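You operate a simulated robot arm through the tools that you are given. There is no shell and no other tool.

You run a simulated robot arm. Do the job below in one go: nothing can be reset, and whatever is moved stays where it is left.

JOB
Clamp the gauge jig's sleeve in the blue vice, try the plug gauge. Too tight: red tray. Otherwise back.
Fine: stand the gauge back; the vice ends open.

It is judged by the outcome, as a careful person would: the job done as asked, and still so three seconds after it is handed in. It fails if anything else is knocked over, pushed out of place, dropped, spilled or broken.

ROBOT AND FRAMES
A 6-joint arm with a two-finger gripper, fixed in place. Base frame: the origin is on the floor under the middle of its stand, x ahead of it, y to its left, z up; the work surface is at about z = 820. Readings come in mm, degrees, newtons and seconds.
With the tool pointing down near the work surface it reaches from about 120 to 680 mm from the base axis. Its first joint turns from -66.0 to 66.0 degrees. Payload 2.45 kg.
The TCP is the grasp point between the finger pads, 30 mm short of the fingertips. In the tool frame z runs along the fingers and y along their closing line. The gripper opens to 106 mm; its body begins 79 mm behind the TCP.
Orientation is that of the tool frame in the base frame, as a unit quaternion [w, x, y, z]. With the fingers straight down and closing along the base's y, the tool's x points along the base's -x, its y along +y and its z along -z.

CONTROLS
- The arm moves only by the tool nudge_tool. Its argument "targets" is one flat list of numbers, 7 for each row, row after row: the turn, a rotation vector about the tool's x, y, z in units of 6 degrees (1.0 is 6 degrees), then the shift along the tool's x, y, z in units of 30 mm (1.0 is 30 mm), then the finger opening in mm, from 0 to 106. In form: [rx, ry, rz, dx, dy, dz, grip, rx, ry, rz, dx, dy, dz, grip, ...]. A call has 1 to 20 rows; each row shifts and turns the commanded pose from where the row before left it, along the tool's axes as they then stand. A call with a number of a shift or a turn outside -1 to 1 is refused whole. Each row takes 0.2 s and may step no farther than 50 mm and 8.6 degrees from the row before; otherwise, or with a gripper value out of range, the whole call is refused. Where a pose cannot be reached the arm comes as near as it can. A force on the tool above 90 N (or 10 N above the force at the start of the call, whichever is more), or a blocked arm, ends the call early, and 0.2 s more pass. The fingers move at their own pace (about 153 mm/s each) and stop on an object; they squeeze with about 38 N. The grip force told is the motor's: it shows also when the fingers shut on nothing. Time passes only in rows, and 0.2 s behind the last, so rows that do not move let the fingers close. It gives the time, the measured TCP pose, the force on the tool (base axes), the opening and the grip force at its end, in the units of the frame above (readings bear some noise), with the torque about the TCP (base axes, N m) and any sound that the robot's microphone picked up.
- Cameras (640 x 400 px; columns grow to the right, rows downward): "scene" is fixed at [64.2, 421.2, 1398.9]; the picture's right is [-0.68, -0.74, 0.00], its down [-0.46, 0.42, -0.78] and it looks along [0.58, -0.53, -0.62] (base axes); focal length 265 px, centre (320, 200). "wrist" rides on the gripper at [76, -2, -106] in the tool frame; the picture's right is [0.02, 1.00, 0.00], its down [-0.78, 0.02, -0.62] and it looks along [-0.62, 0.01, 0.78] (tool axes); focal length 247 px, centre (320, 200). There is no depth. A picture from a camera that has moved, and an enlarged one, comes with that camera's place and axes in the base frame and with its lens.
- snapshot(camera): a new picture of that camera. It takes no simulated time.
- close_up(camera, box): a new picture of the part [left, top, right, bottom] of that camera's present view, enlarged. It takes no simulated time.
- finish_job(): hands the job in; it is judged then, once.

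Nothing tells you positions but the pictures and the camera data. Unless the task says otherwise, let go and move clear before handing in.

The tools are called after "Call:" by a JSON object that holds its "fn" and its "kwargs". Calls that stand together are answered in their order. nudge_tool: Moves the arm, as the interface text tells. Its arguments: {"type":"object","properties":{"targets":{"type":"array","items":{"type":"number"}}},"required":["targets"]} The other tools are called the same way: snapshot (camera) takes a picture; close_up (camera, box) takes an enlarged picture of a part of a camera's view; finish_job () hands the job in.

At the start:

```text
t: 0.0
tcp_pos: [316.5, 78.4, 1223.1]
tool_rot: [0.0, 0.001, 1.0, 0.0]
force: [0.9, -0.2, 0.4]
wrist_torque: [0.03, 0.02, 0.04]
grip_width: 105.8
grasp_force: 0.0
```

scene: 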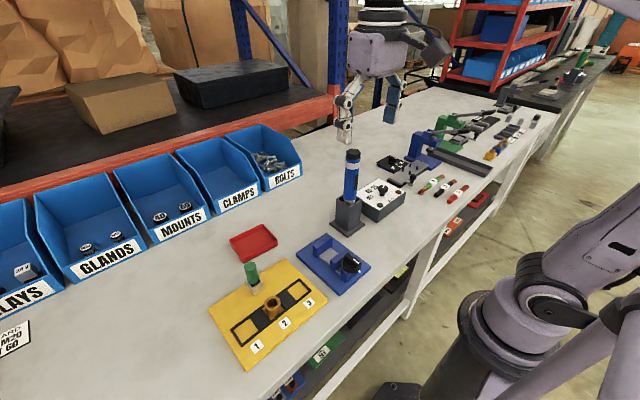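
wrist: 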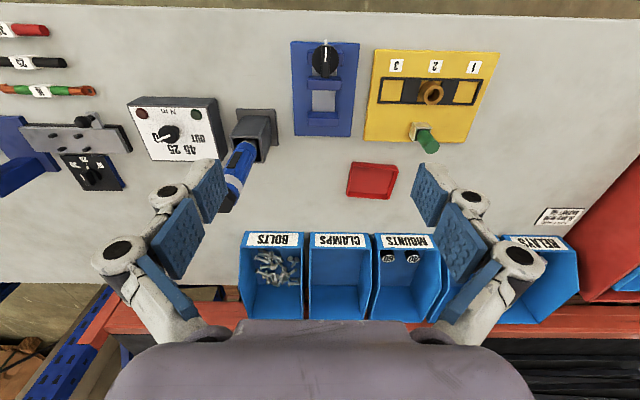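

I see a yellow jig with three positions (sleeve at position 2), a green plug gauge standing on it, a blue vice with a black knob, and a red tray. I'll take enlarged pictures first to pin down positions.

Call:
{"fn": "close_up", "kwargs": {"camera": "scene", "box": [200, 210, 380, 380]}}

Call:
{"fn": "close_up", "kwargs": {"camera": "wrist", "box": [280, 30, 520, 210]}}

Call:
{"fn": "close_up", "kwargs": {"camera": "wrist", "box": [280, 30, 370, 150]}}

Call:
{"fn": "close_up", "kwargs": {"camera": "scene", "box": [290, 220, 380, 300]}}

```text
2.35 times, centred on (290, 295) of scene
camera zoom: at [64.2, 421.2, 1398.9], right [-0.68, -0.74, 0.0], down [-0.46, 0.42, -0.78], along [0.58, -0.53, -0.62], focal length 623 px, centre (391, -24)
```

zoom: 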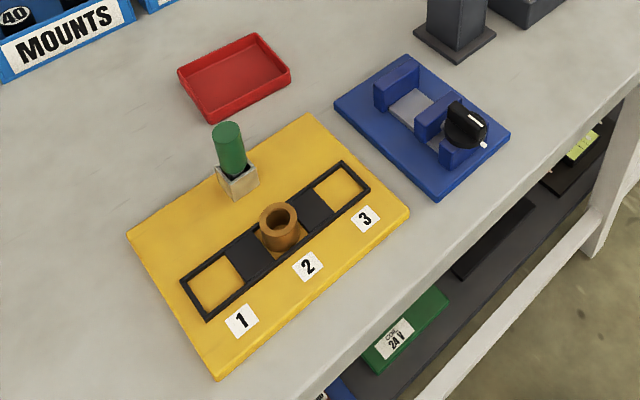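

```text
2.22 times, centred on (400, 120) of wrist
camera zoom: at [239.9, 77.1, 1330.2], right [-0.02, 1.0, 0.0], down [0.78, 0.02, 0.62], along [0.62, 0.01, -0.78], focal length 549 px, centre (142, 378)
```

zoom: 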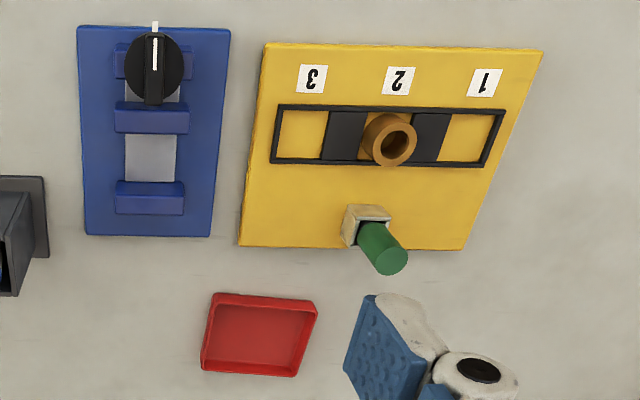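

```text
3.33 times, centred on (325, 90) of wrist
camera zoom: at [239.9, 77.1, 1330.2], right [-0.02, 1.0, 0.0], down [0.78, 0.02, 0.62], along [0.62, 0.01, -0.78], focal length 823 px, centre (303, 567)
```

zoom: 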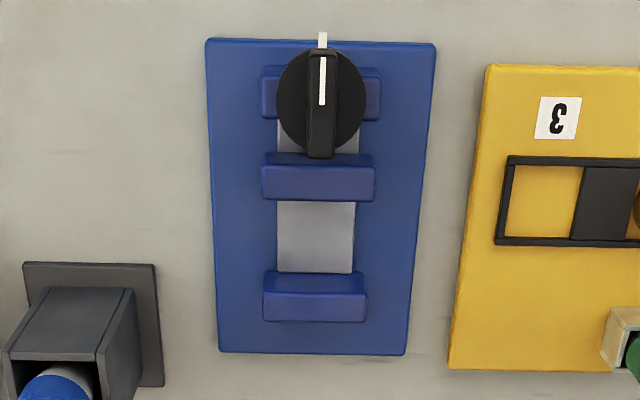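

```text
5.00 times, centred on (335, 260) of scene
camera zoom: at [64.2, 421.2, 1398.9], right [-0.68, -0.74, 0.0], down [-0.46, 0.42, -0.78], along [0.58, -0.53, -0.62], focal length 1324 px, centre (245, -100)
```

zoom: 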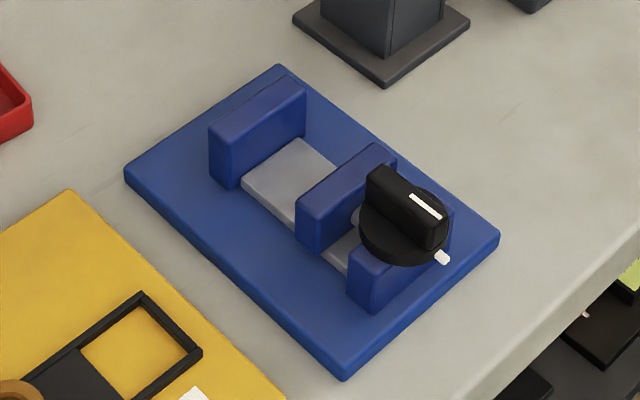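

The blue vice sits around x 291–462, y 26–146, with jaws closing along x and a knob on top. The jig is around x 301–470, y 173–394, with the sleeve near (368, 286). I'm moving the wrist camera closer to the jig for a better look.

Call:
{"fn": "nudge_tool", "kwargs": {"targets": [0, 0, 0, 0.36, 0.861, 0.721, 106, 0, 0, 0, 0.36, 0.861, 0.721, 106, 0, 0, 0, 0.36, 0.861, 0.721, 106, 0, 0, 0, 0.36, 0.861, 0.721, 106, 0, 0, 0, 0.36, 0.861, 0.721, 106, 0, 0, 0, 0.36, 0.861, 0.721, 106, 0, 0, 0, 0.36, 0.861, 0.721, 106, 0, 0, 0, 0.36, 0.861, 0.721, 106]}}

Call:
{"fn": "snapshot", "kwargs": {"camera": "wrist"}}

Call:
{"fn": "snapshot", "kwargs": {"camera": "scene"}}

```text
t: 1.8
tcp_pos: [230.2, 285.8, 1051.6]
tool_rot: [-0.001, 0.001, 1.0, 0.0]
force: [-0.3, 0.0, 0.0]
wrist_torque: [-0.05, 0.01, 0.02]
grip_width: 106.0
grasp_force: 0.0
```

```text
taken
camera wrist: at [153.5, 284.5, 1158.2], right [-0.02, 1.0, 0.0], down [0.78, 0.02, 0.62], along [0.62, 0.01, -0.78], focal length 247 px, centre (320, 200)
```

wrist: 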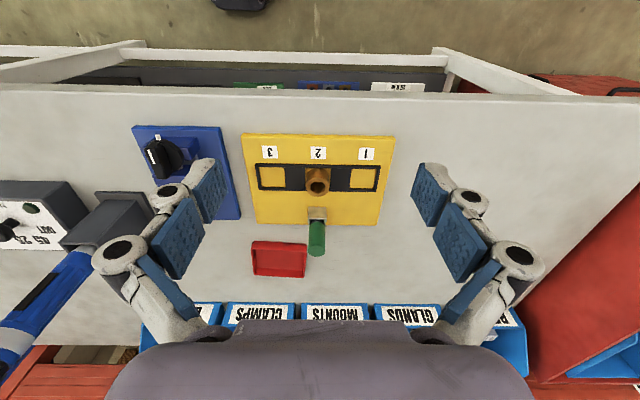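

```text
taken
```

scene: 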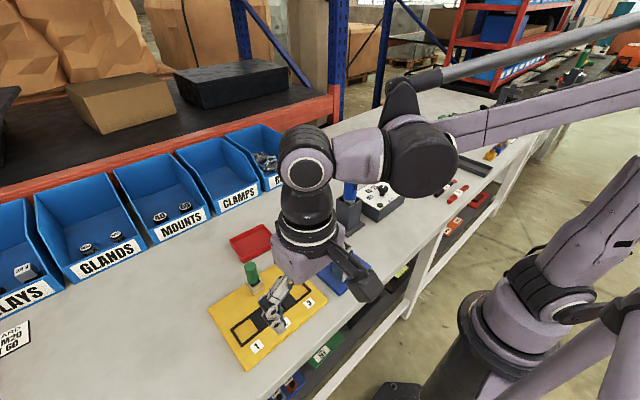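

Call:
{"fn": "close_up", "kwargs": {"camera": "wrist", "box": [235, 125, 405, 260]}}

Call:
{"fn": "close_up", "kwargs": {"camera": "wrist", "box": [280, 155, 360, 260]}}

Call:
{"fn": "close_up", "kwargs": {"camera": "scene", "box": [210, 225, 310, 300]}}

```text
2.96 times, centred on (320, 192) of wrist
camera zoom: at [153.5, 284.5, 1158.2], right [-0.02, 1.0, 0.0], down [0.78, 0.02, 0.62], along [0.62, 0.01, -0.78], focal length 732 px, centre (320, 222)
```

zoom: 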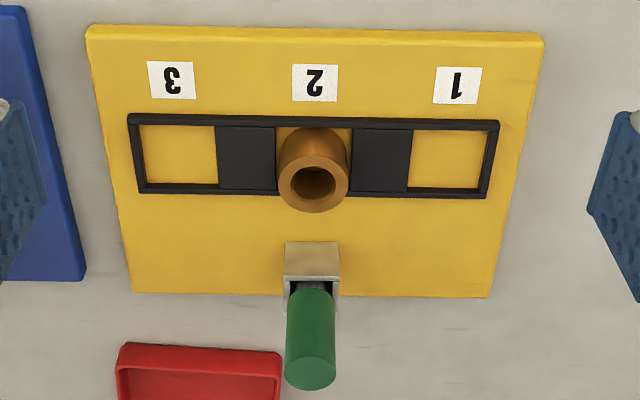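

```text
3.81 times, centred on (320, 208) of wrist
camera zoom: at [153.5, 284.5, 1158.2], right [-0.02, 1.0, 0.0], down [0.78, 0.02, 0.62], along [0.62, 0.01, -0.78], focal length 941 px, centre (320, 171)
```

zoom: 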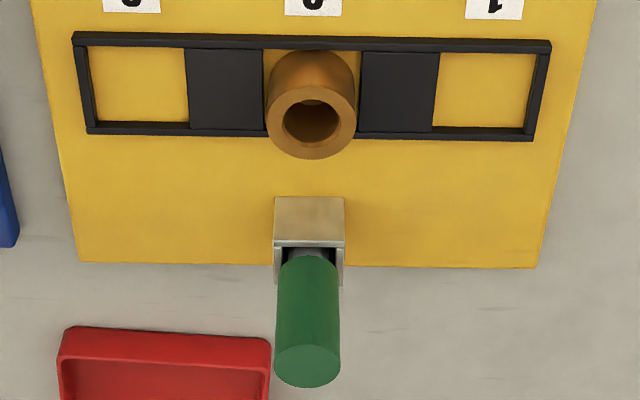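

```text
5.33 times, centred on (260, 262) of scene
camera zoom: at [64.2, 421.2, 1398.9], right [-0.68, -0.74, 0.0], down [-0.46, 0.42, -0.78], along [0.58, -0.53, -0.62], focal length 1412 px, centre (640, -133)
```

zoom: 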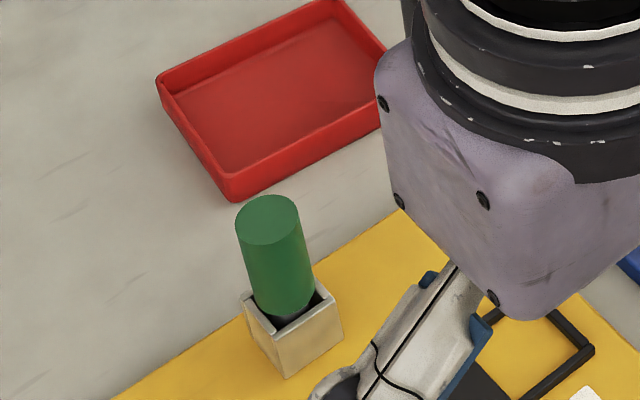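

The sleeve is a plain bronze cylinder (about 36 mm OD, top near z 856) in slot 2, and the gauge is a green handle with a grey plug standing in a small box at about (445, 285). Next I'll move the camera to look at the vice and its knob.

Call:
{"fn": "nudge_tool", "kwargs": {"targets": [0, 0, 0, 0, -0.96, 0.2, 106, 0, 0, 0, 0, -0.96, 0.2, 106, 0, 0, 0, 0, -0.96, 0.2, 106, 0, 0, 0, 0, -0.96, 0.2, 106, 0, 0, 0, 0, -0.96, 0.2, 106, 0, 0, 0, 0, -0.96, 0.2, 106, 0, 0, 0, 0, -0.96, 0.2, 106]}}

Call:
{"fn": "snapshot", "kwargs": {"camera": "wrist"}}

Call:
{"fn": "close_up", "kwargs": {"camera": "wrist", "box": [250, 110, 390, 240]}}

Call:
{"fn": "close_up", "kwargs": {"camera": "scene", "box": [210, 240, 320, 370]}}

```text
t: 3.4
tcp_pos: [232.5, 82.1, 1009.4]
tool_rot: [0.0, -0.001, 1.0, 0.0]
force: [-0.8, -0.5, -0.1]
wrist_torque: [0.02, 0.02, -0.02]
grip_width: 106.1
grasp_force: 0.0
```

```text
taken
camera wrist: at [154.8, 80.4, 1115.7], right [-0.02, 1.0, 0.0], down [0.78, 0.02, 0.62], along [0.62, 0.01, -0.78], focal length 247 px, centre (320, 200)
```

wrist: 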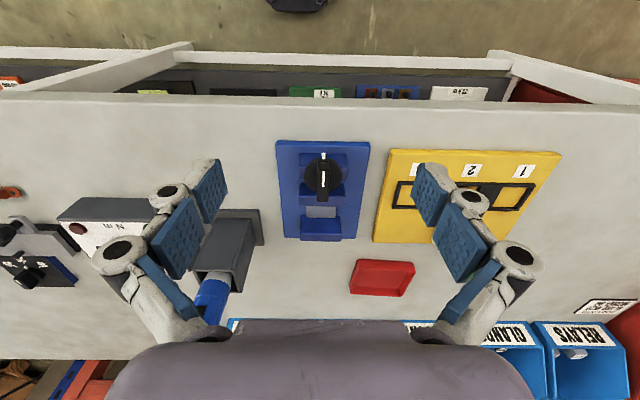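

```text
3.08 times, centred on (320, 175) of wrist
camera zoom: at [154.8, 80.4, 1115.7], right [-0.02, 1.0, 0.0], down [0.78, 0.02, 0.62], along [0.62, 0.01, -0.78], focal length 760 px, centre (320, 277)
```

zoom: 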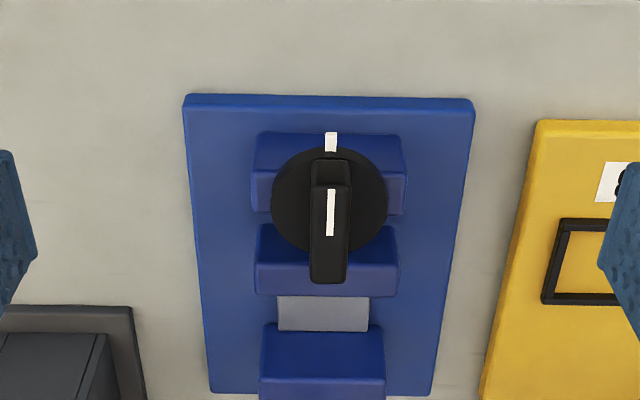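

```text
3.08 times, centred on (265, 305) of scene
camera zoom: at [64.2, 421.2, 1398.9], right [-0.68, -0.74, 0.0], down [-0.46, 0.42, -0.78], along [0.58, -0.53, -0.62], focal length 815 px, centre (489, -123)
```

zoom: 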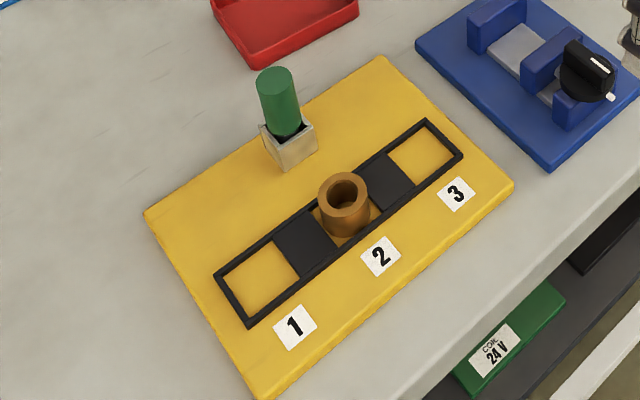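

The knob's bar runs along x, centred near (309, 87) with its top at about z 898. The jaw gap spans about x 358–407 and the jaw tops are near z 870. Next I'll hover over the sleeve at (369, 285) and check alignment.

Call:
{"fn": "nudge_tool", "kwargs": {"targets": [0, 0, 0, -0.569, 0.8475, 0.039, 80, 0, 0, 0, -0.569, 0.8475, 0.039, 80, 0, 0, 0, -0.569, 0.8475, 0.039, 80, 0, 0, 0, -0.569, 0.8475, 0.039, 80, 0, 0, 0, -0.569, 0.8475, 0.039, 80, 0, 0, 0, -0.569, 0.8475, 0.039, 80, 0, 0, 0, -0.569, 0.8475, 0.039, 80, 0, 0, 0, -0.569, 0.8475, 0.039, 80, 0, 0, 0, 0, 0, 0.5, 70, 0, 0, 0, 0, 0, 0.5, 70]}}

Call:
{"fn": "snapshot", "kwargs": {"camera": "wrist"}}

Call:
{"fn": "snapshot", "kwargs": {"camera": "scene"}}

```text
t: 5.6
tcp_pos: [366.7, 286.4, 969.6]
tool_rot: [0.0, 0.001, 1.0, -0.001]
force: [0.2, -0.5, -0.1]
wrist_torque: [0.0, 0.01, -0.02]
grip_width: 70.0
grasp_force: 0.1
```

```text
taken
camera wrist: at [290.7, 285.4, 1076.2], right [-0.02, 1.0, 0.0], down [0.78, 0.02, 0.62], along [0.62, 0.01, -0.78], focal length 247 px, centre (320, 200)
```

wrist: 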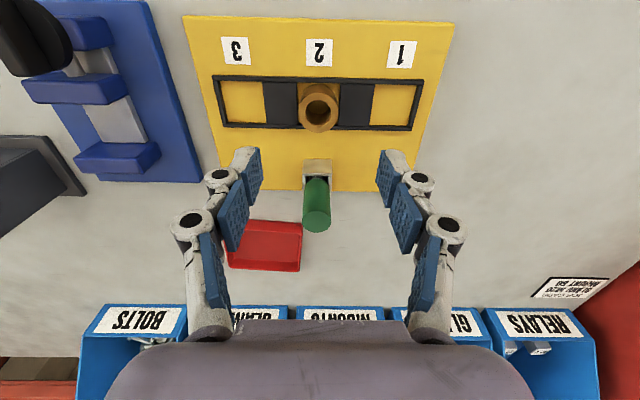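

```text
taken
```

scene: 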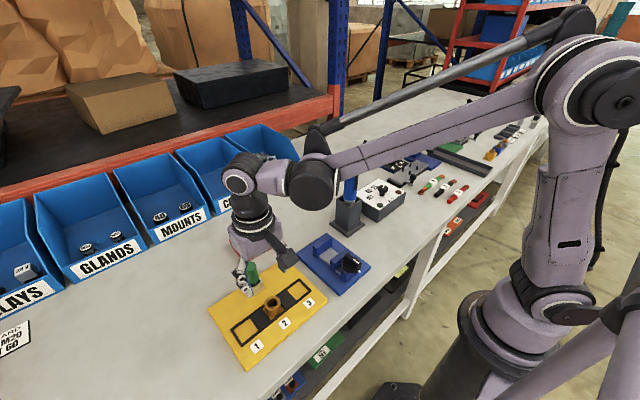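

Call:
{"fn": "close_up", "kwargs": {"camera": "wrist", "box": [200, 60, 440, 240]}}

Call:
{"fn": "close_up", "kwargs": {"camera": "scene", "box": [215, 235, 305, 330]}}

Call:
{"fn": "close_up", "kwargs": {"camera": "wrist", "box": [275, 65, 365, 140]}}

```text
2.22 times, centred on (320, 150) of wrist
camera zoom: at [290.7, 285.4, 1076.2], right [-0.02, 1.0, 0.0], down [0.78, 0.02, 0.62], along [0.62, 0.01, -0.78], focal length 549 px, centre (320, 311)
```

zoom: 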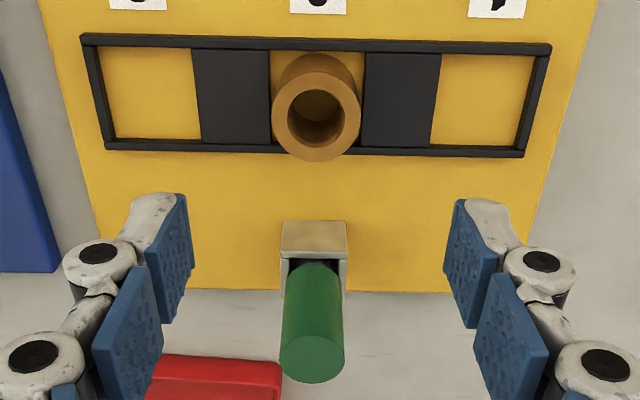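

```text
4.21 times, centred on (260, 282) of scene
camera zoom: at [64.2, 421.2, 1398.9], right [-0.68, -0.74, 0.0], down [-0.46, 0.42, -0.78], along [0.58, -0.53, -0.62], focal length 1115 px, centre (573, -147)
```

zoom: 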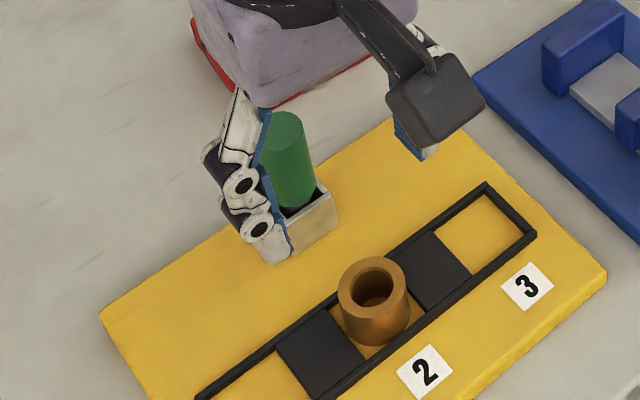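

```text
5.33 times, centred on (320, 102) of wrist
camera zoom: at [290.7, 285.4, 1076.2], right [-0.02, 1.0, 0.0], down [0.78, 0.02, 0.62], along [0.62, 0.01, -0.78], focal length 1317 px, centre (320, 720)
```

zoom: 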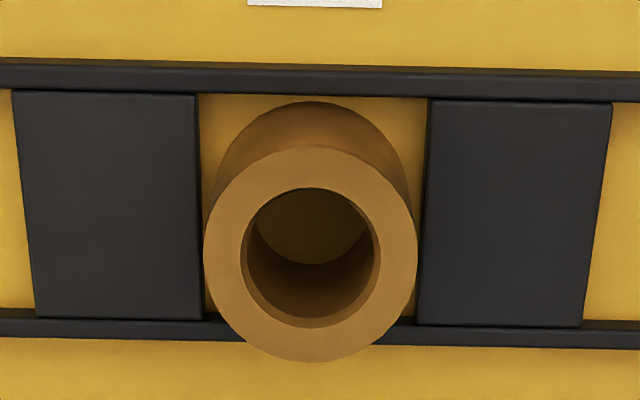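

The sleeve is directly beneath the gripper at about (366, 285). I'll go down to TCP z≈870, which puts the fingertips just above the jig frame, and close.

Call:
{"fn": "nudge_tool", "kwargs": {"targets": [0, 0, 0, 0.01, -0.02, 0.8, 70, 0, 0, 0, 0.01, -0.01, 0.8, 70, 0, 0, 0, 0, 0, 0.8, 70, 0, 0, 0, 0, 0, 0.6, 70, 0, 0, 0, 0, 0, 0.32, 70, 0, 0, 0, 0, 0, 0, 70]}}

Call:
{"fn": "close_up", "kwargs": {"camera": "wrist", "box": [220, 100, 420, 260]}}

Call:
{"fn": "close_up", "kwargs": {"camera": "scene", "box": [215, 255, 325, 340]}}

```text
t: 7.0
tcp_pos: [367.3, 286.5, 870.7]
tool_rot: [0.0, 0.0, 1.0, 0.0]
force: [-0.3, 0.3, 0.6]
wrist_torque: [0.0, -0.01, 0.01]
grip_width: 70.0
grasp_force: 0.0
```

```text
2.50 times, centred on (320, 180) of wrist
camera zoom: at [289.5, 284.5, 976.3], right [-0.02, 1.0, 0.0], down [0.78, 0.02, 0.62], along [0.62, 0.01, -0.78], focal length 617 px, centre (320, 250)
```

zoom: 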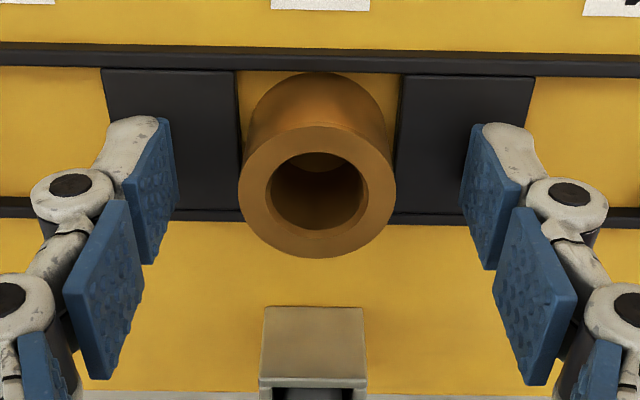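

```text
4.71 times, centred on (270, 298) of scene
camera zoom: at [64.2, 421.2, 1398.9], right [-0.68, -0.74, 0.0], down [-0.46, 0.42, -0.78], along [0.58, -0.53, -0.62], focal length 1246 px, centre (555, -259)
```

zoom: 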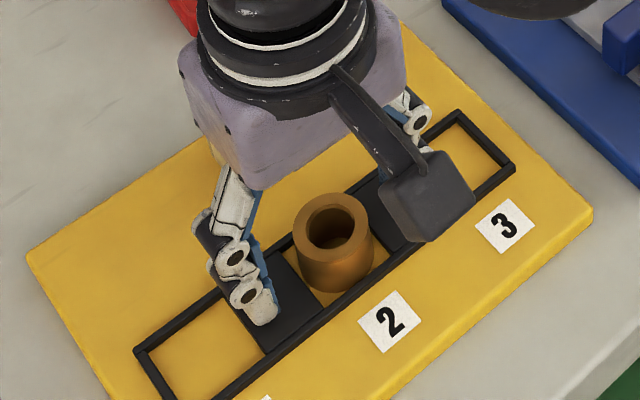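

The fingers straddle the sleeve properly, so I'm closing on it.

Call:
{"fn": "nudge_tool", "kwargs": {"targets": [0, 0, 0, 0, 0, 0, 40, 0, 0, 0, 0, 0, 0, 10, 0, 0, 0, 0, 0, 0, 0, 0, 0, 0, 0, 0, 0, 0]}}

Call:
{"fn": "close_up", "kwargs": {"camera": "wrist", "box": [220, 100, 420, 260]}}

```text
t: 8.0
tcp_pos: [365.8, 285.6, 870.9]
tool_rot: [0.0, 0.001, 1.0, 0.001]
force: [-0.4, -0.3, -0.7]
wrist_torque: [0.01, 0.0, 0.02]
grip_width: 32.3
grasp_force: 37.8
```

```text
2.50 times, centred on (320, 180) of wrist
camera zoom: at [289.5, 284.4, 976.6], right [-0.02, 1.0, 0.0], down [0.78, 0.02, 0.62], along [0.62, 0.01, -0.78], focal length 617 px, centre (320, 250)
```

zoom: 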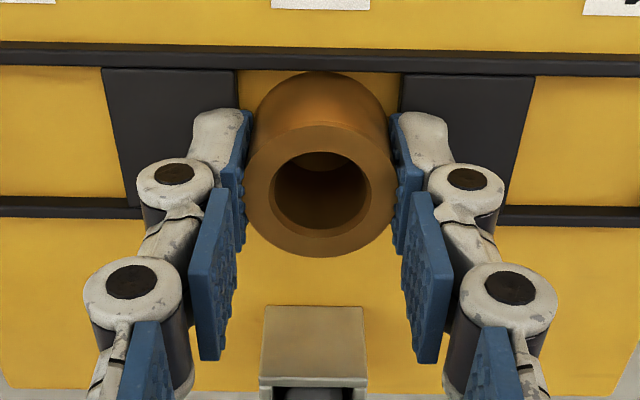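

The sleeve is gripped. I'll lift it straight up out of the slot and check it.

Call:
{"fn": "nudge_tool", "kwargs": {"targets": [0, 0, 0, 0, 0, -0.2, 0, 0, 0, 0, 0, 0, -0.4, 0, 0, 0, 0, 0, 0, -0.6, 0, 0, 0, 0, 0, 0, -0.8, 0, 0, 0, 0, 0, 0, -0.3, 0]}}

Call:
{"fn": "snapshot", "kwargs": {"camera": "wrist"}}

Call:
{"fn": "close_up", "kwargs": {"camera": "scene", "box": [215, 225, 385, 345]}}

```text
t: 9.2
tcp_pos: [366.8, 285.7, 939.0]
tool_rot: [0.0, 0.002, 1.0, 0.0]
force: [-0.5, 0.1, -0.8]
wrist_torque: [0.01, 0.0, 0.03]
grip_width: 32.4
grasp_force: 37.7
```

```text
taken
camera wrist: at [290.1, 284.3, 1044.7], right [-0.02, 1.0, 0.0], down [0.78, 0.02, 0.62], along [0.62, 0.01, -0.78], focal length 247 px, centre (320, 200)
```

wrist: 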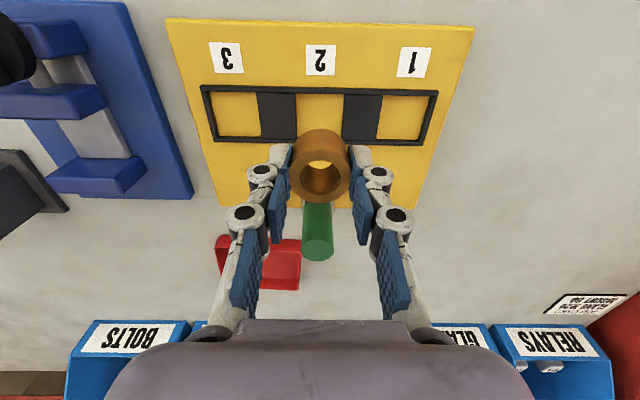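

```text
3.33 times, centred on (300, 285) of scene
camera zoom: at [64.2, 421.2, 1398.9], right [-0.68, -0.74, 0.0], down [-0.46, 0.42, -0.78], along [0.58, -0.53, -0.62], focal length 883 px, centre (387, -83)
```

zoom: 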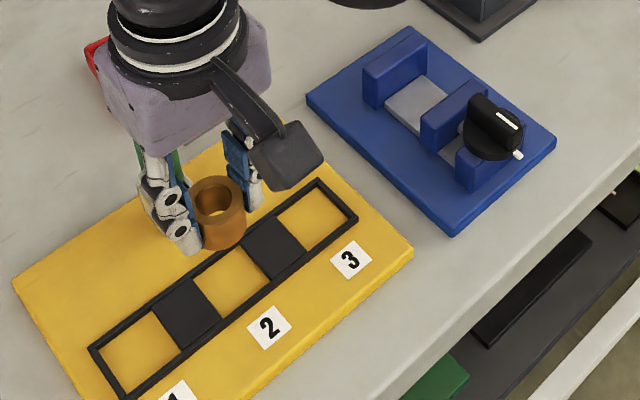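

The sleeve is held and clear. Now I'm carrying it over to the vice gap near (385, 86), staying above the jaws.

Call:
{"fn": "nudge_tool", "kwargs": {"targets": [0, 0, 0, -0.076, -0.832, -0.1, 0, 0, 0, 0, -0.076, -0.832, -0.1, 0, 0, 0, 0, -0.076, -0.832, 0, 0, 0, 0, 0, -0.076, -0.832, 0, 0, 0, 0, 0, -0.076, -0.832, 0, 0, 0, 0, 0, -0.076, -0.832, 0, 0, 0, 0, 0, -0.076, -0.832, 0, 0, 0, 0, 0, -0.076, -0.832, 0, 0, 0, 0, 0, 0, 0, 0, 0]}}

Call:
{"fn": "snapshot", "kwargs": {"camera": "wrist"}}

Call:
{"fn": "close_up", "kwargs": {"camera": "wrist", "box": [220, 30, 420, 230]}}

Call:
{"fn": "close_up", "kwargs": {"camera": "scene", "box": [270, 200, 400, 310]}}

```text
t: 11.2
tcp_pos: [384.9, 83.9, 945.5]
tool_rot: [-0.001, 0.001, 1.0, 0.0]
force: [-0.6, -0.2, -1.0]
wrist_torque: [0.03, 0.01, 0.02]
grip_width: 32.3
grasp_force: 37.6
```

```text
taken
camera wrist: at [308.3, 82.7, 1051.9], right [-0.02, 1.0, 0.0], down [0.78, 0.02, 0.62], along [0.62, 0.01, -0.78], focal length 247 px, centre (320, 200)
```

wrist: 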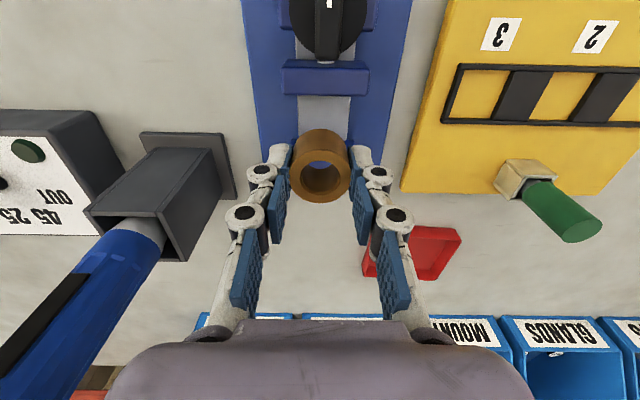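

```text
2.00 times, centred on (320, 130) of wrist
camera zoom: at [308.3, 82.7, 1051.9], right [-0.02, 1.0, 0.0], down [0.78, 0.02, 0.62], along [0.62, 0.01, -0.78], focal length 494 px, centre (320, 340)
```

zoom: 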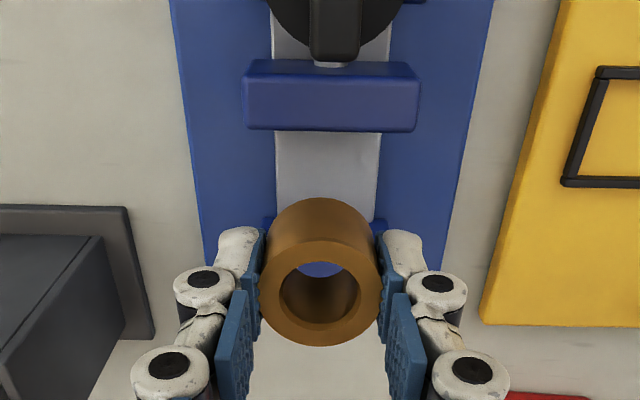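

```text
3.64 times, centred on (335, 255) of scene
camera zoom: at [64.2, 421.2, 1398.9], right [-0.68, -0.74, 0.0], down [-0.46, 0.42, -0.78], along [0.58, -0.53, -0.62], focal length 963 px, centre (266, 0)
```

zoom: 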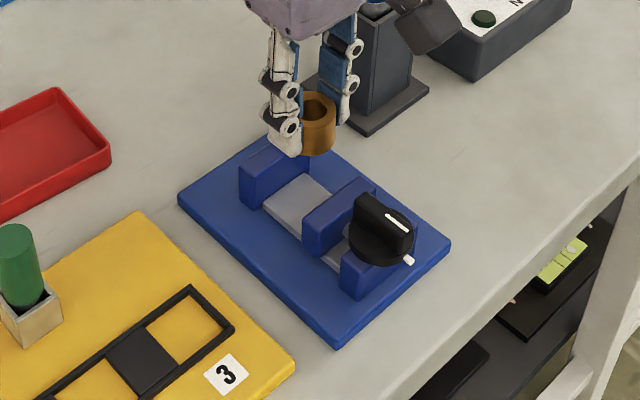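

The gap is centred at y≈87 between x≈358 and 407. I'm shifting the sleeve to about (384, 87) and lowering it partway between the jaws.

Call:
{"fn": "nudge_tool", "kwargs": {"targets": [0, 0, 0, 0.08, 0.1, 0, 0, 0, 0, 0, 0, 0, 0.6, 0, 0, 0, 0, 0, 0, 0.6, 0, 0, 0, 0, 0, 0, 0.3, 0, 0, 0, 0, 0, 0, 0, 0]}}

Call:
{"fn": "close_up", "kwargs": {"camera": "wrist", "box": [220, 30, 420, 230]}}

Call:
{"fn": "close_up", "kwargs": {"camera": "scene", "box": [290, 210, 380, 300]}}

```text
t: 12.4
tcp_pos: [383.8, 87.7, 900.7]
tool_rot: [0.0, 0.0, 1.0, -0.001]
force: [0.1, 0.5, -0.2]
wrist_torque: [-0.02, 0.01, -0.01]
grip_width: 32.3
grasp_force: 37.6
```

```text
2.00 times, centred on (320, 130) of wrist
camera zoom: at [306.5, 86.5, 1007.2], right [-0.02, 1.0, 0.0], down [0.78, 0.02, 0.62], along [0.62, 0.01, -0.78], focal length 494 px, centre (320, 340)
```

zoom: 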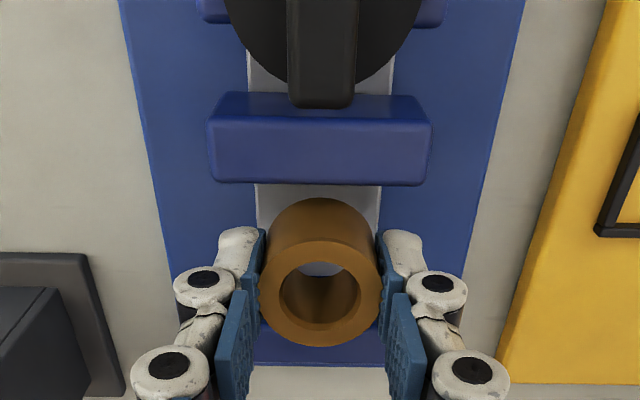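

```text
4.44 times, centred on (335, 255) of scene
camera zoom: at [64.2, 421.2, 1398.9], right [-0.68, -0.74, 0.0], down [-0.46, 0.42, -0.78], along [0.58, -0.53, -0.62], focal length 1177 px, centre (253, -44)
```

zoom: 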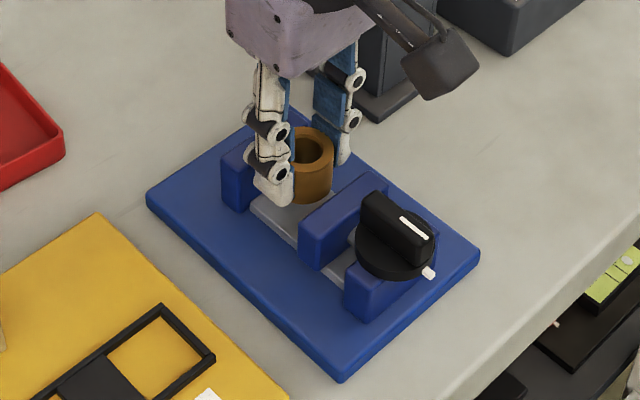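

The sleeve is centred over the gap. I'm lowering it slowly onto the vice bed.

Call:
{"fn": "nudge_tool", "kwargs": {"targets": [0, 0, 0, 0, 0, 0.2, 0, 0, 0, 0, 0, 0, 0.2, 0, 0, 0, 0, 0, 0, 0.1, 0, 0, 0, 0, 0, 0, 0, 0]}}

Call:
{"fn": "close_up", "kwargs": {"camera": "wrist", "box": [220, 30, 420, 230]}}

Call:
{"fn": "close_up", "kwargs": {"camera": "scene", "box": [290, 210, 380, 300]}}

```text
t: 13.4
tcp_pos: [381.7, 88.3, 884.6]
tool_rot: [0.0, 0.001, 1.0, 0.0]
force: [0.3, 0.1, -1.1]
wrist_torque: [-0.02, 0.02, -0.02]
grip_width: 32.6
grasp_force: 38.2
```

```text
2.00 times, centred on (320, 130) of wrist
camera zoom: at [305.5, 86.5, 991.7], right [-0.02, 1.0, 0.0], down [0.78, 0.02, 0.62], along [0.62, 0.01, -0.78], focal length 494 px, centre (320, 340)
```

zoom: 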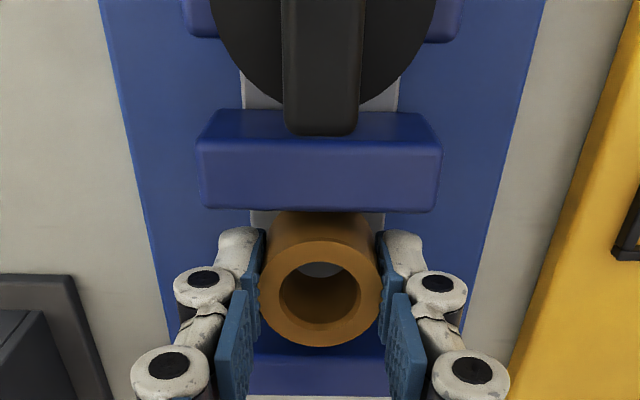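

```text
4.44 times, centred on (335, 255) of scene
camera zoom: at [64.2, 421.2, 1398.9], right [-0.68, -0.74, 0.0], down [-0.46, 0.42, -0.78], along [0.58, -0.53, -0.62], focal length 1177 px, centre (253, -44)
```

zoom: 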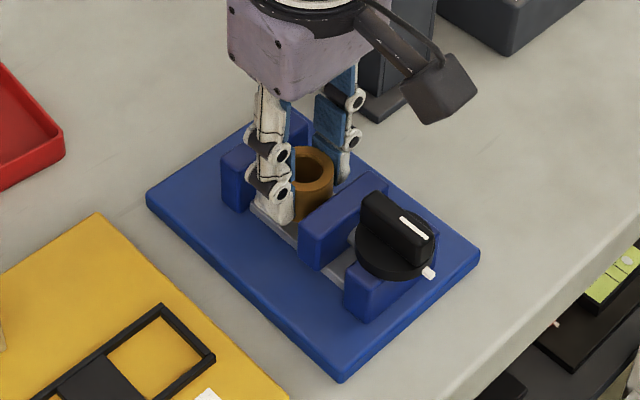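

Call:
{"fn": "nudge_tool", "kwargs": {"targets": [0, 0, 0, -0.06, -0.01, 0.05, 0, 0, 0, 0, 0, 0, 0.04, 0, 0, 0, 0, 0, 0, 0, 0]}}

```text
t: 14.2
tcp_pos: [384.0, 88.9, 881.7]
tool_rot: [0.0, 0.001, 1.0, 0.0]
force: [0.6, 0.5, -0.7]
wrist_torque: [0.01, 0.0, 0.01]
grip_width: 32.4
grasp_force: 37.7
```

Call:
{"fn": "nudge_tool", "kwargs": {"targets": [0, 0, 0, 0, 0, 0.04, 0, 0, 0, 0, 0, 0, 0.03, 0, 0, 0, 0, 0, 0, 0, 0]}}

Call:
{"fn": "close_up", "kwargs": {"camera": "scene", "box": [315, 225, 365, 275]}}

```text
t: 15.0
tcp_pos: [384.3, 88.4, 879.1]
tool_rot: [-0.001, 0.0, 1.0, 0.0]
force: [-0.7, -0.8, -1.2]
wrist_torque: [-0.02, -0.01, 0.02]
grip_width: 32.1
grasp_force: 38.4
```

```text
8.00 times, centred on (340, 250) of scene
camera zoom: at [64.2, 421.2, 1398.9], right [-0.68, -0.74, 0.0], down [-0.46, 0.42, -0.78], along [0.58, -0.53, -0.62], focal length 2118 px, centre (160, -200)
```

zoom: 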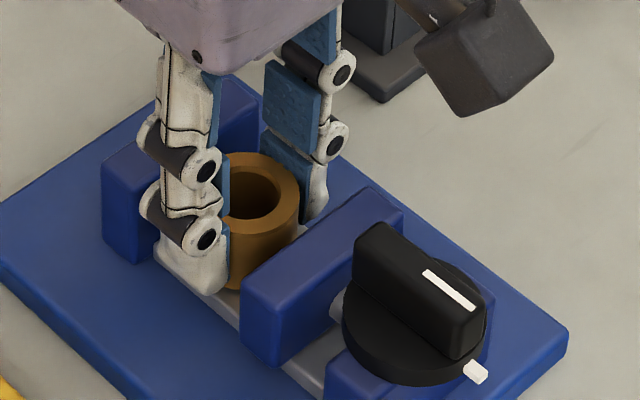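

Call:
{"fn": "nudge_tool", "kwargs": {"targets": [0, 0, 0, 0, -0.02, 0.04, 0, 0, 0, 0, 0, 0, 0.04, 0, 0, 0, 0, 0, 0, 0, 0]}}

Call:
{"fn": "close_up", "kwargs": {"camera": "scene", "box": [315, 225, 365, 275]}}

```text
t: 15.8
tcp_pos: [383.0, 88.3, 877.2]
tool_rot: [0.0, 0.0, 1.0, 0.0]
force: [-0.1, 0.3, 25.6]
wrist_torque: [0.03, 0.07, -0.01]
grip_width: 32.4
grasp_force: 38.2
```

```text
8.00 times, centred on (340, 250) of scene
camera zoom: at [63.9, 421.1, 1398.9], right [-0.68, -0.74, 0.0], down [-0.46, 0.42, -0.78], along [0.58, -0.53, -0.62], focal length 2118 px, centre (160, -200)
```

zoom: 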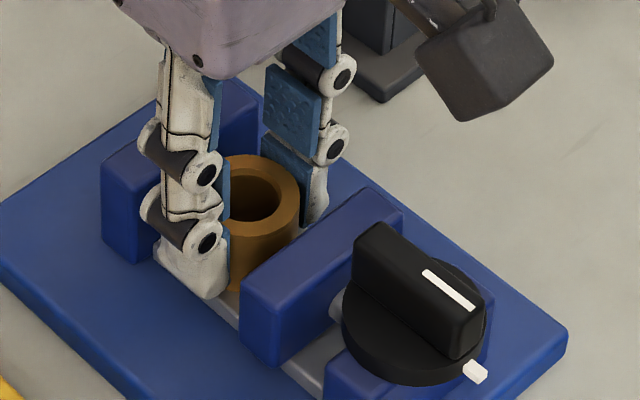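

I've got contact with the bed (about 26 N). I'll ease off slightly and then open the fingers.

Call:
{"fn": "nudge_tool", "kwargs": {"targets": [0, 0, 0, 0, 0, -0.04, 0, 0, 0, 0, 0, 0, 0, 0]}}

Call:
{"fn": "nudge_tool", "kwargs": {"targets": [0, 0, 0, 0, 0, 0, 45, 0, 0, 0, 0, 0, 0, 60, 0, 0, 0, 0, 0, 0, 60]}}

Call:
{"fn": "close_up", "kwargs": {"camera": "scene", "box": [315, 225, 365, 275]}}

Call:
{"fn": "close_up", "kwargs": {"camera": "wrist", "box": [220, 30, 420, 230]}}

```text
t: 16.4
tcp_pos: [384.4, 87.5, 879.5]
tool_rot: [0.0, 0.001, 1.0, 0.0]
force: [-1.0, -0.1, -1.9]
wrist_torque: [0.02, 0.02, -0.03]
grip_width: 32.5
grasp_force: 37.5
```

```text
t: 17.2
tcp_pos: [384.7, 86.9, 879.2]
tool_rot: [0.0, 0.001, 1.0, 0.001]
force: [-0.2, -0.9, 0.4]
wrist_torque: [0.03, -0.02, 0.0]
grip_width: 59.6
grasp_force: 0.1
```

```text
8.00 times, centred on (340, 250) of scene
camera zoom: at [64.2, 421.2, 1398.9], right [-0.68, -0.74, 0.0], down [-0.46, 0.42, -0.78], along [0.58, -0.53, -0.62], focal length 2118 px, centre (160, -200)
```

zoom: 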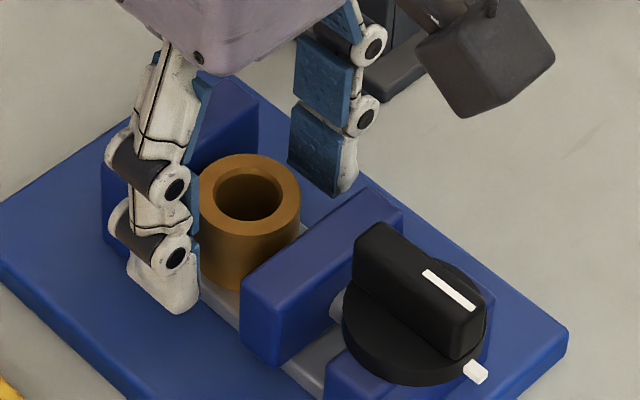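

```text
2.00 times, centred on (320, 130) of wrist
camera zoom: at [307.2, 86.5, 985.2], right [-0.02, 1.0, 0.0], down [0.78, 0.02, 0.62], along [0.62, 0.01, -0.78], focal length 494 px, centre (320, 340)
```

zoom: 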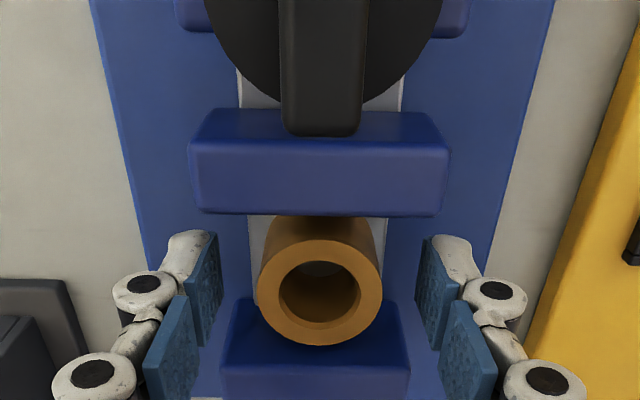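

The sleeve stands upright between the jaws. I'm rising clear and moving over the knob for a closer look.

Call:
{"fn": "nudge_tool", "kwargs": {"targets": [0, 0, 0, 0, 0, -0.5, 60, 0, 0, 0, 0, 0, -0.9, 60, 0, 0, 0, 0, 0, -0.9, 60, 0, 0, 0, 0, 0, -0.5, 50, 0, 0, 0, 0.84, 0, 0, 50, 0, 0, 0, 0.84, 0, 0, 50, 0, 0, 0, 0.84, 0, 0, 50, 0, 0, 0, 0, 0, 0, 50]}}

Call:
{"fn": "snapshot", "kwargs": {"camera": "wrist"}}

Call:
{"fn": "close_up", "kwargs": {"camera": "wrist", "box": [240, 50, 400, 210]}}

Call:
{"fn": "close_up", "kwargs": {"camera": "scene", "box": [310, 220, 370, 280]}}

```text
t: 19.0
tcp_pos: [309.6, 85.5, 962.4]
tool_rot: [-0.001, 0.001, 1.0, 0.0]
force: [0.2, 0.8, 0.2]
wrist_torque: [0.01, 0.0, -0.01]
grip_width: 49.9
grasp_force: 0.0
```

```text
taken
camera wrist: at [232.6, 85.3, 1069.3], right [-0.02, 1.0, 0.0], down [0.78, 0.02, 0.62], along [0.62, 0.01, -0.78], focal length 247 px, centre (320, 200)
```

wrist: 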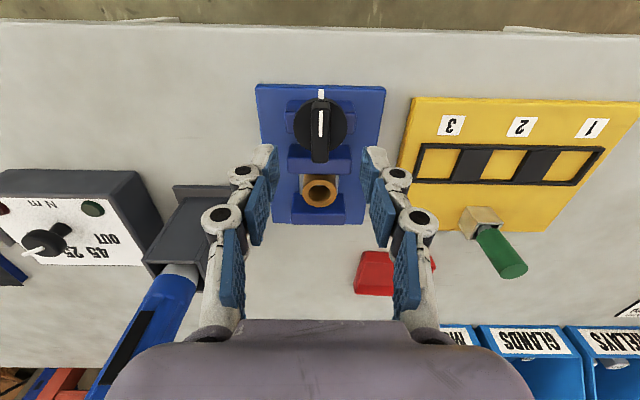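

```text
2.50 times, centred on (320, 130) of wrist
camera zoom: at [232.6, 85.3, 1069.3], right [-0.02, 1.0, 0.0], down [0.78, 0.02, 0.62], along [0.62, 0.01, -0.78], focal length 617 px, centre (320, 375)
```

zoom: 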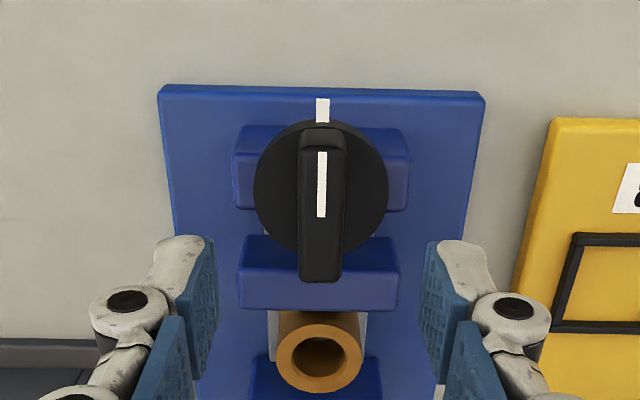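

```text
6.67 times, centred on (340, 250) of scene
camera zoom: at [64.2, 421.2, 1398.9], right [-0.68, -0.74, 0.0], down [-0.46, 0.42, -0.78], along [0.58, -0.53, -0.62], focal length 1765 px, centre (187, -133)
```

zoom: 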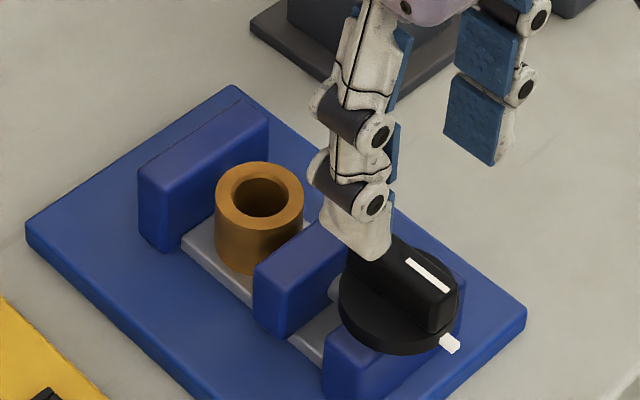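

The knob's axis is at about (308.5, 87), with its bar along x (top at z≈898, disc top at z≈880). I'm descending over it so the fingertips straddle the bar just above the disc.

Call:
{"fn": "nudge_tool", "kwargs": {"targets": [0, 0, 0, 0, 0, 0.7, 50, 0, 0, 0, 0, 0, 0.5, 45, 0, 0, 0, 0, 0, 0.25, 40, 0, 0, 0, 0, 0, 0.13, 35, 0, 0, 0, 0, 0, 0, 35]}}

Call:
{"fn": "close_up", "kwargs": {"camera": "wrist", "box": [220, 70, 420, 250]}}

Call:
{"fn": "close_up", "kwargs": {"camera": "scene", "box": [310, 220, 370, 280]}}

```text
t: 20.2
tcp_pos: [310.4, 87.1, 916.1]
tool_rot: [0.0, 0.001, 1.0, 0.001]
force: [-0.4, 0.2, 0.3]
wrist_torque: [0.01, -0.04, 0.01]
grip_width: 34.9
grasp_force: 0.1
```

```text
2.22 times, centred on (320, 160) of wrist
camera zoom: at [232.2, 86.0, 1022.4], right [-0.02, 1.0, 0.0], down [0.78, 0.02, 0.62], along [0.62, 0.01, -0.78], focal length 549 px, centre (320, 289)
```

zoom: 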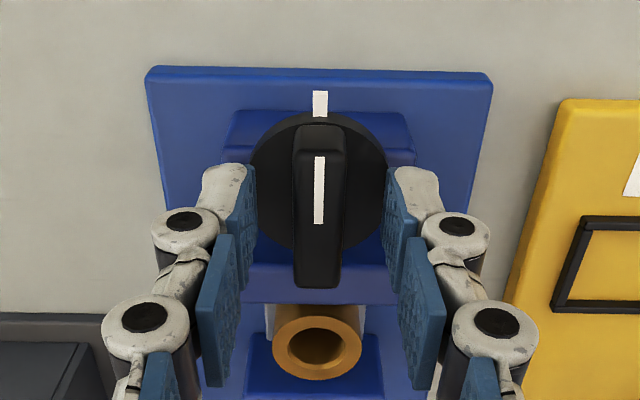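

```text
6.67 times, centred on (340, 250) of scene
camera zoom: at [64.2, 421.2, 1398.9], right [-0.68, -0.74, 0.0], down [-0.46, 0.42, -0.78], along [0.58, -0.53, -0.62], focal length 1765 px, centre (187, -133)
```

zoom: 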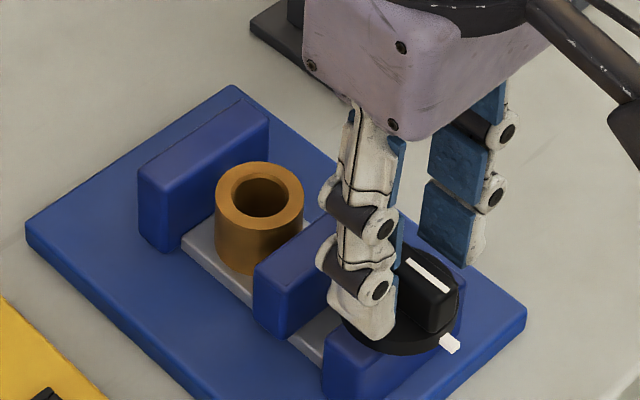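

The fingers straddle the bar, so I'm closing on it.

Call:
{"fn": "nudge_tool", "kwargs": {"targets": [0, 0, 0, 0, 0, 0, 15, 0, 0, 0, 0, 0, 0, 0, 0, 0, 0, 0, 0, 0, 0]}}

Call:
{"fn": "close_up", "kwargs": {"camera": "wrist", "box": [220, 70, 420, 250]}}

```text
t: 21.0
tcp_pos: [308.7, 86.4, 915.2]
tool_rot: [0.0, 0.0, 1.0, 0.0]
force: [1.0, -4.0, 0.4]
wrist_torque: [-0.1, -0.04, -0.03]
grip_width: 13.6
grasp_force: 37.9
```

```text
2.22 times, centred on (320, 160) of wrist
camera zoom: at [232.3, 85.8, 1022.4], right [-0.02, 1.0, 0.0], down [0.78, 0.02, 0.62], along [0.62, 0.01, -0.78], focal length 549 px, centre (320, 289)
```

zoom: 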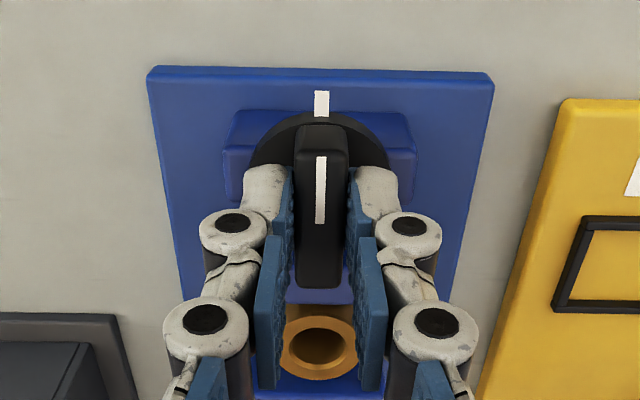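

I've got hold of the bar. Now I'll try a small clockwise turn (from above) and watch the torque and the jaw.

Call:
{"fn": "nudge_tool", "kwargs": {"targets": [0, 0, 0.5, 0, 0, 0, 0, 0, 0, 0.5, 0, 0, 0, 0, 0, 0, 0.5, 0, 0, 0, 0, 0, 0, 0.5, 0, 0, 0, 0]}}

Call:
{"fn": "close_up", "kwargs": {"camera": "wrist", "box": [220, 70, 420, 250]}}

Call:
{"fn": "close_up", "kwargs": {"camera": "scene", "box": [310, 220, 370, 280]}}

```text
t: 22.0
tcp_pos: [309.6, 87.6, 915.8]
tool_rot: [0.001, 0.105, 0.994, -0.001]
force: [7.0, -7.2, 0.9]
wrist_torque: [0.03, 0.83, -0.02]
grip_width: 13.7
grasp_force: 38.5
```

```text
2.22 times, centred on (320, 160) of wrist
camera zoom: at [233.6, 102.3, 1022.3], right [0.19, 0.98, 0.0], down [0.77, -0.15, 0.62], along [0.61, -0.12, -0.78], focal length 549 px, centre (320, 289)
```

zoom: 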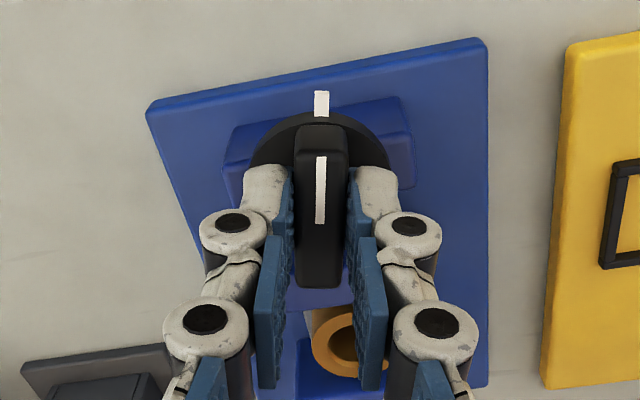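

```text
6.67 times, centred on (340, 250) of scene
camera zoom: at [64.5, 421.0, 1398.9], right [-0.68, -0.74, 0.0], down [-0.46, 0.42, -0.78], along [0.58, -0.53, -0.62], focal length 1765 px, centre (187, -133)
```

zoom: 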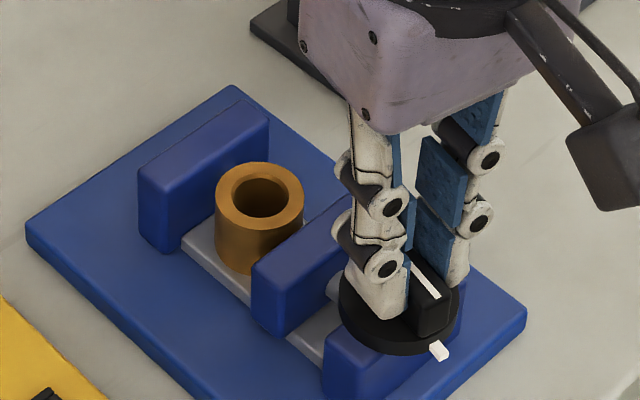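

The knob turned 12° smoothly and the moving jaw appears to have shifted slightly toward the sleeve. I'm continuing clockwise.

Call:
{"fn": "nudge_tool", "kwargs": {"targets": [0, 0, 0.7, 0, 0, 0, 0, 0, 0, 0.7, 0, 0, 0, 0, 0, 0, 0.7, 0, 0, 0, 0, 0, 0, 0.7, 0, 0, 0, 0, 0, 0, 0.7, 0, 0, 0, 0]}}

Call:
{"fn": "close_up", "kwargs": {"camera": "wrist", "box": [220, 70, 420, 250]}}

Call:
{"fn": "close_up", "kwargs": {"camera": "scene", "box": [310, 220, 370, 280]}}

```text
t: 23.2
tcp_pos: [310.4, 88.7, 914.8]
tool_rot: [0.001, 0.284, 0.959, 0.002]
force: [4.7, 7.9, 30.1]
wrist_torque: [0.28, -0.07, 0.03]
grip_width: 13.7
grasp_force: 37.9
```

```text
2.22 times, centred on (320, 160) of wrist
camera zoom: at [244.1, 128.7, 1022.3], right [0.53, 0.85, 0.0], down [0.66, -0.42, 0.62], along [0.53, -0.33, -0.78], focal length 549 px, centre (320, 289)
```

zoom: 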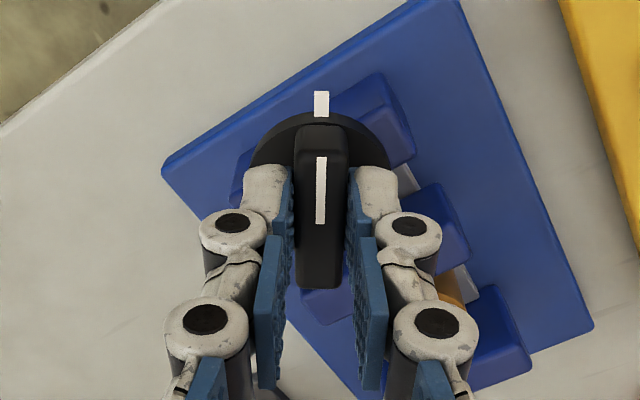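

```text
6.67 times, centred on (340, 250) of scene
camera zoom: at [64.1, 421.3, 1398.8], right [-0.68, -0.74, 0.0], down [-0.46, 0.42, -0.78], along [0.58, -0.53, -0.62], focal length 1765 px, centre (187, -133)
```

zoom: 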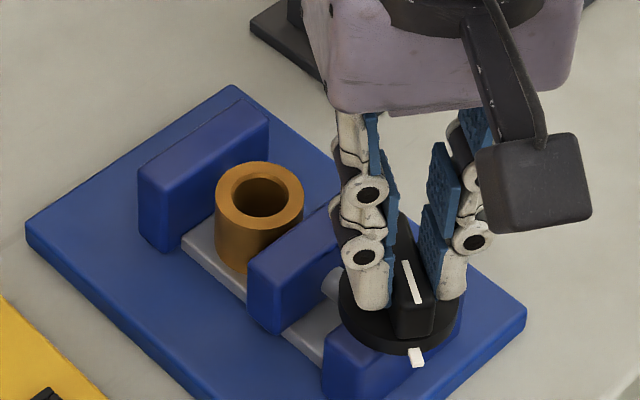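

The jaw is advancing, about 4 mm for 33°. There's an unexpected upward force, so I'll pause one step to re-read it before continuing.

Call:
{"fn": "nudge_tool", "kwargs": {"targets": [0, 0, 0, 0, 0, -0.02, 0]}}

```text
t: 23.6
tcp_pos: [308.5, 87.7, 915.7]
tool_rot: [0.0, 0.285, 0.959, 0.001]
force: [9.8, 10.8, 4.2]
wrist_torque: [0.91, 0.67, 0.01]
grip_width: 13.6
grasp_force: 38.5
```

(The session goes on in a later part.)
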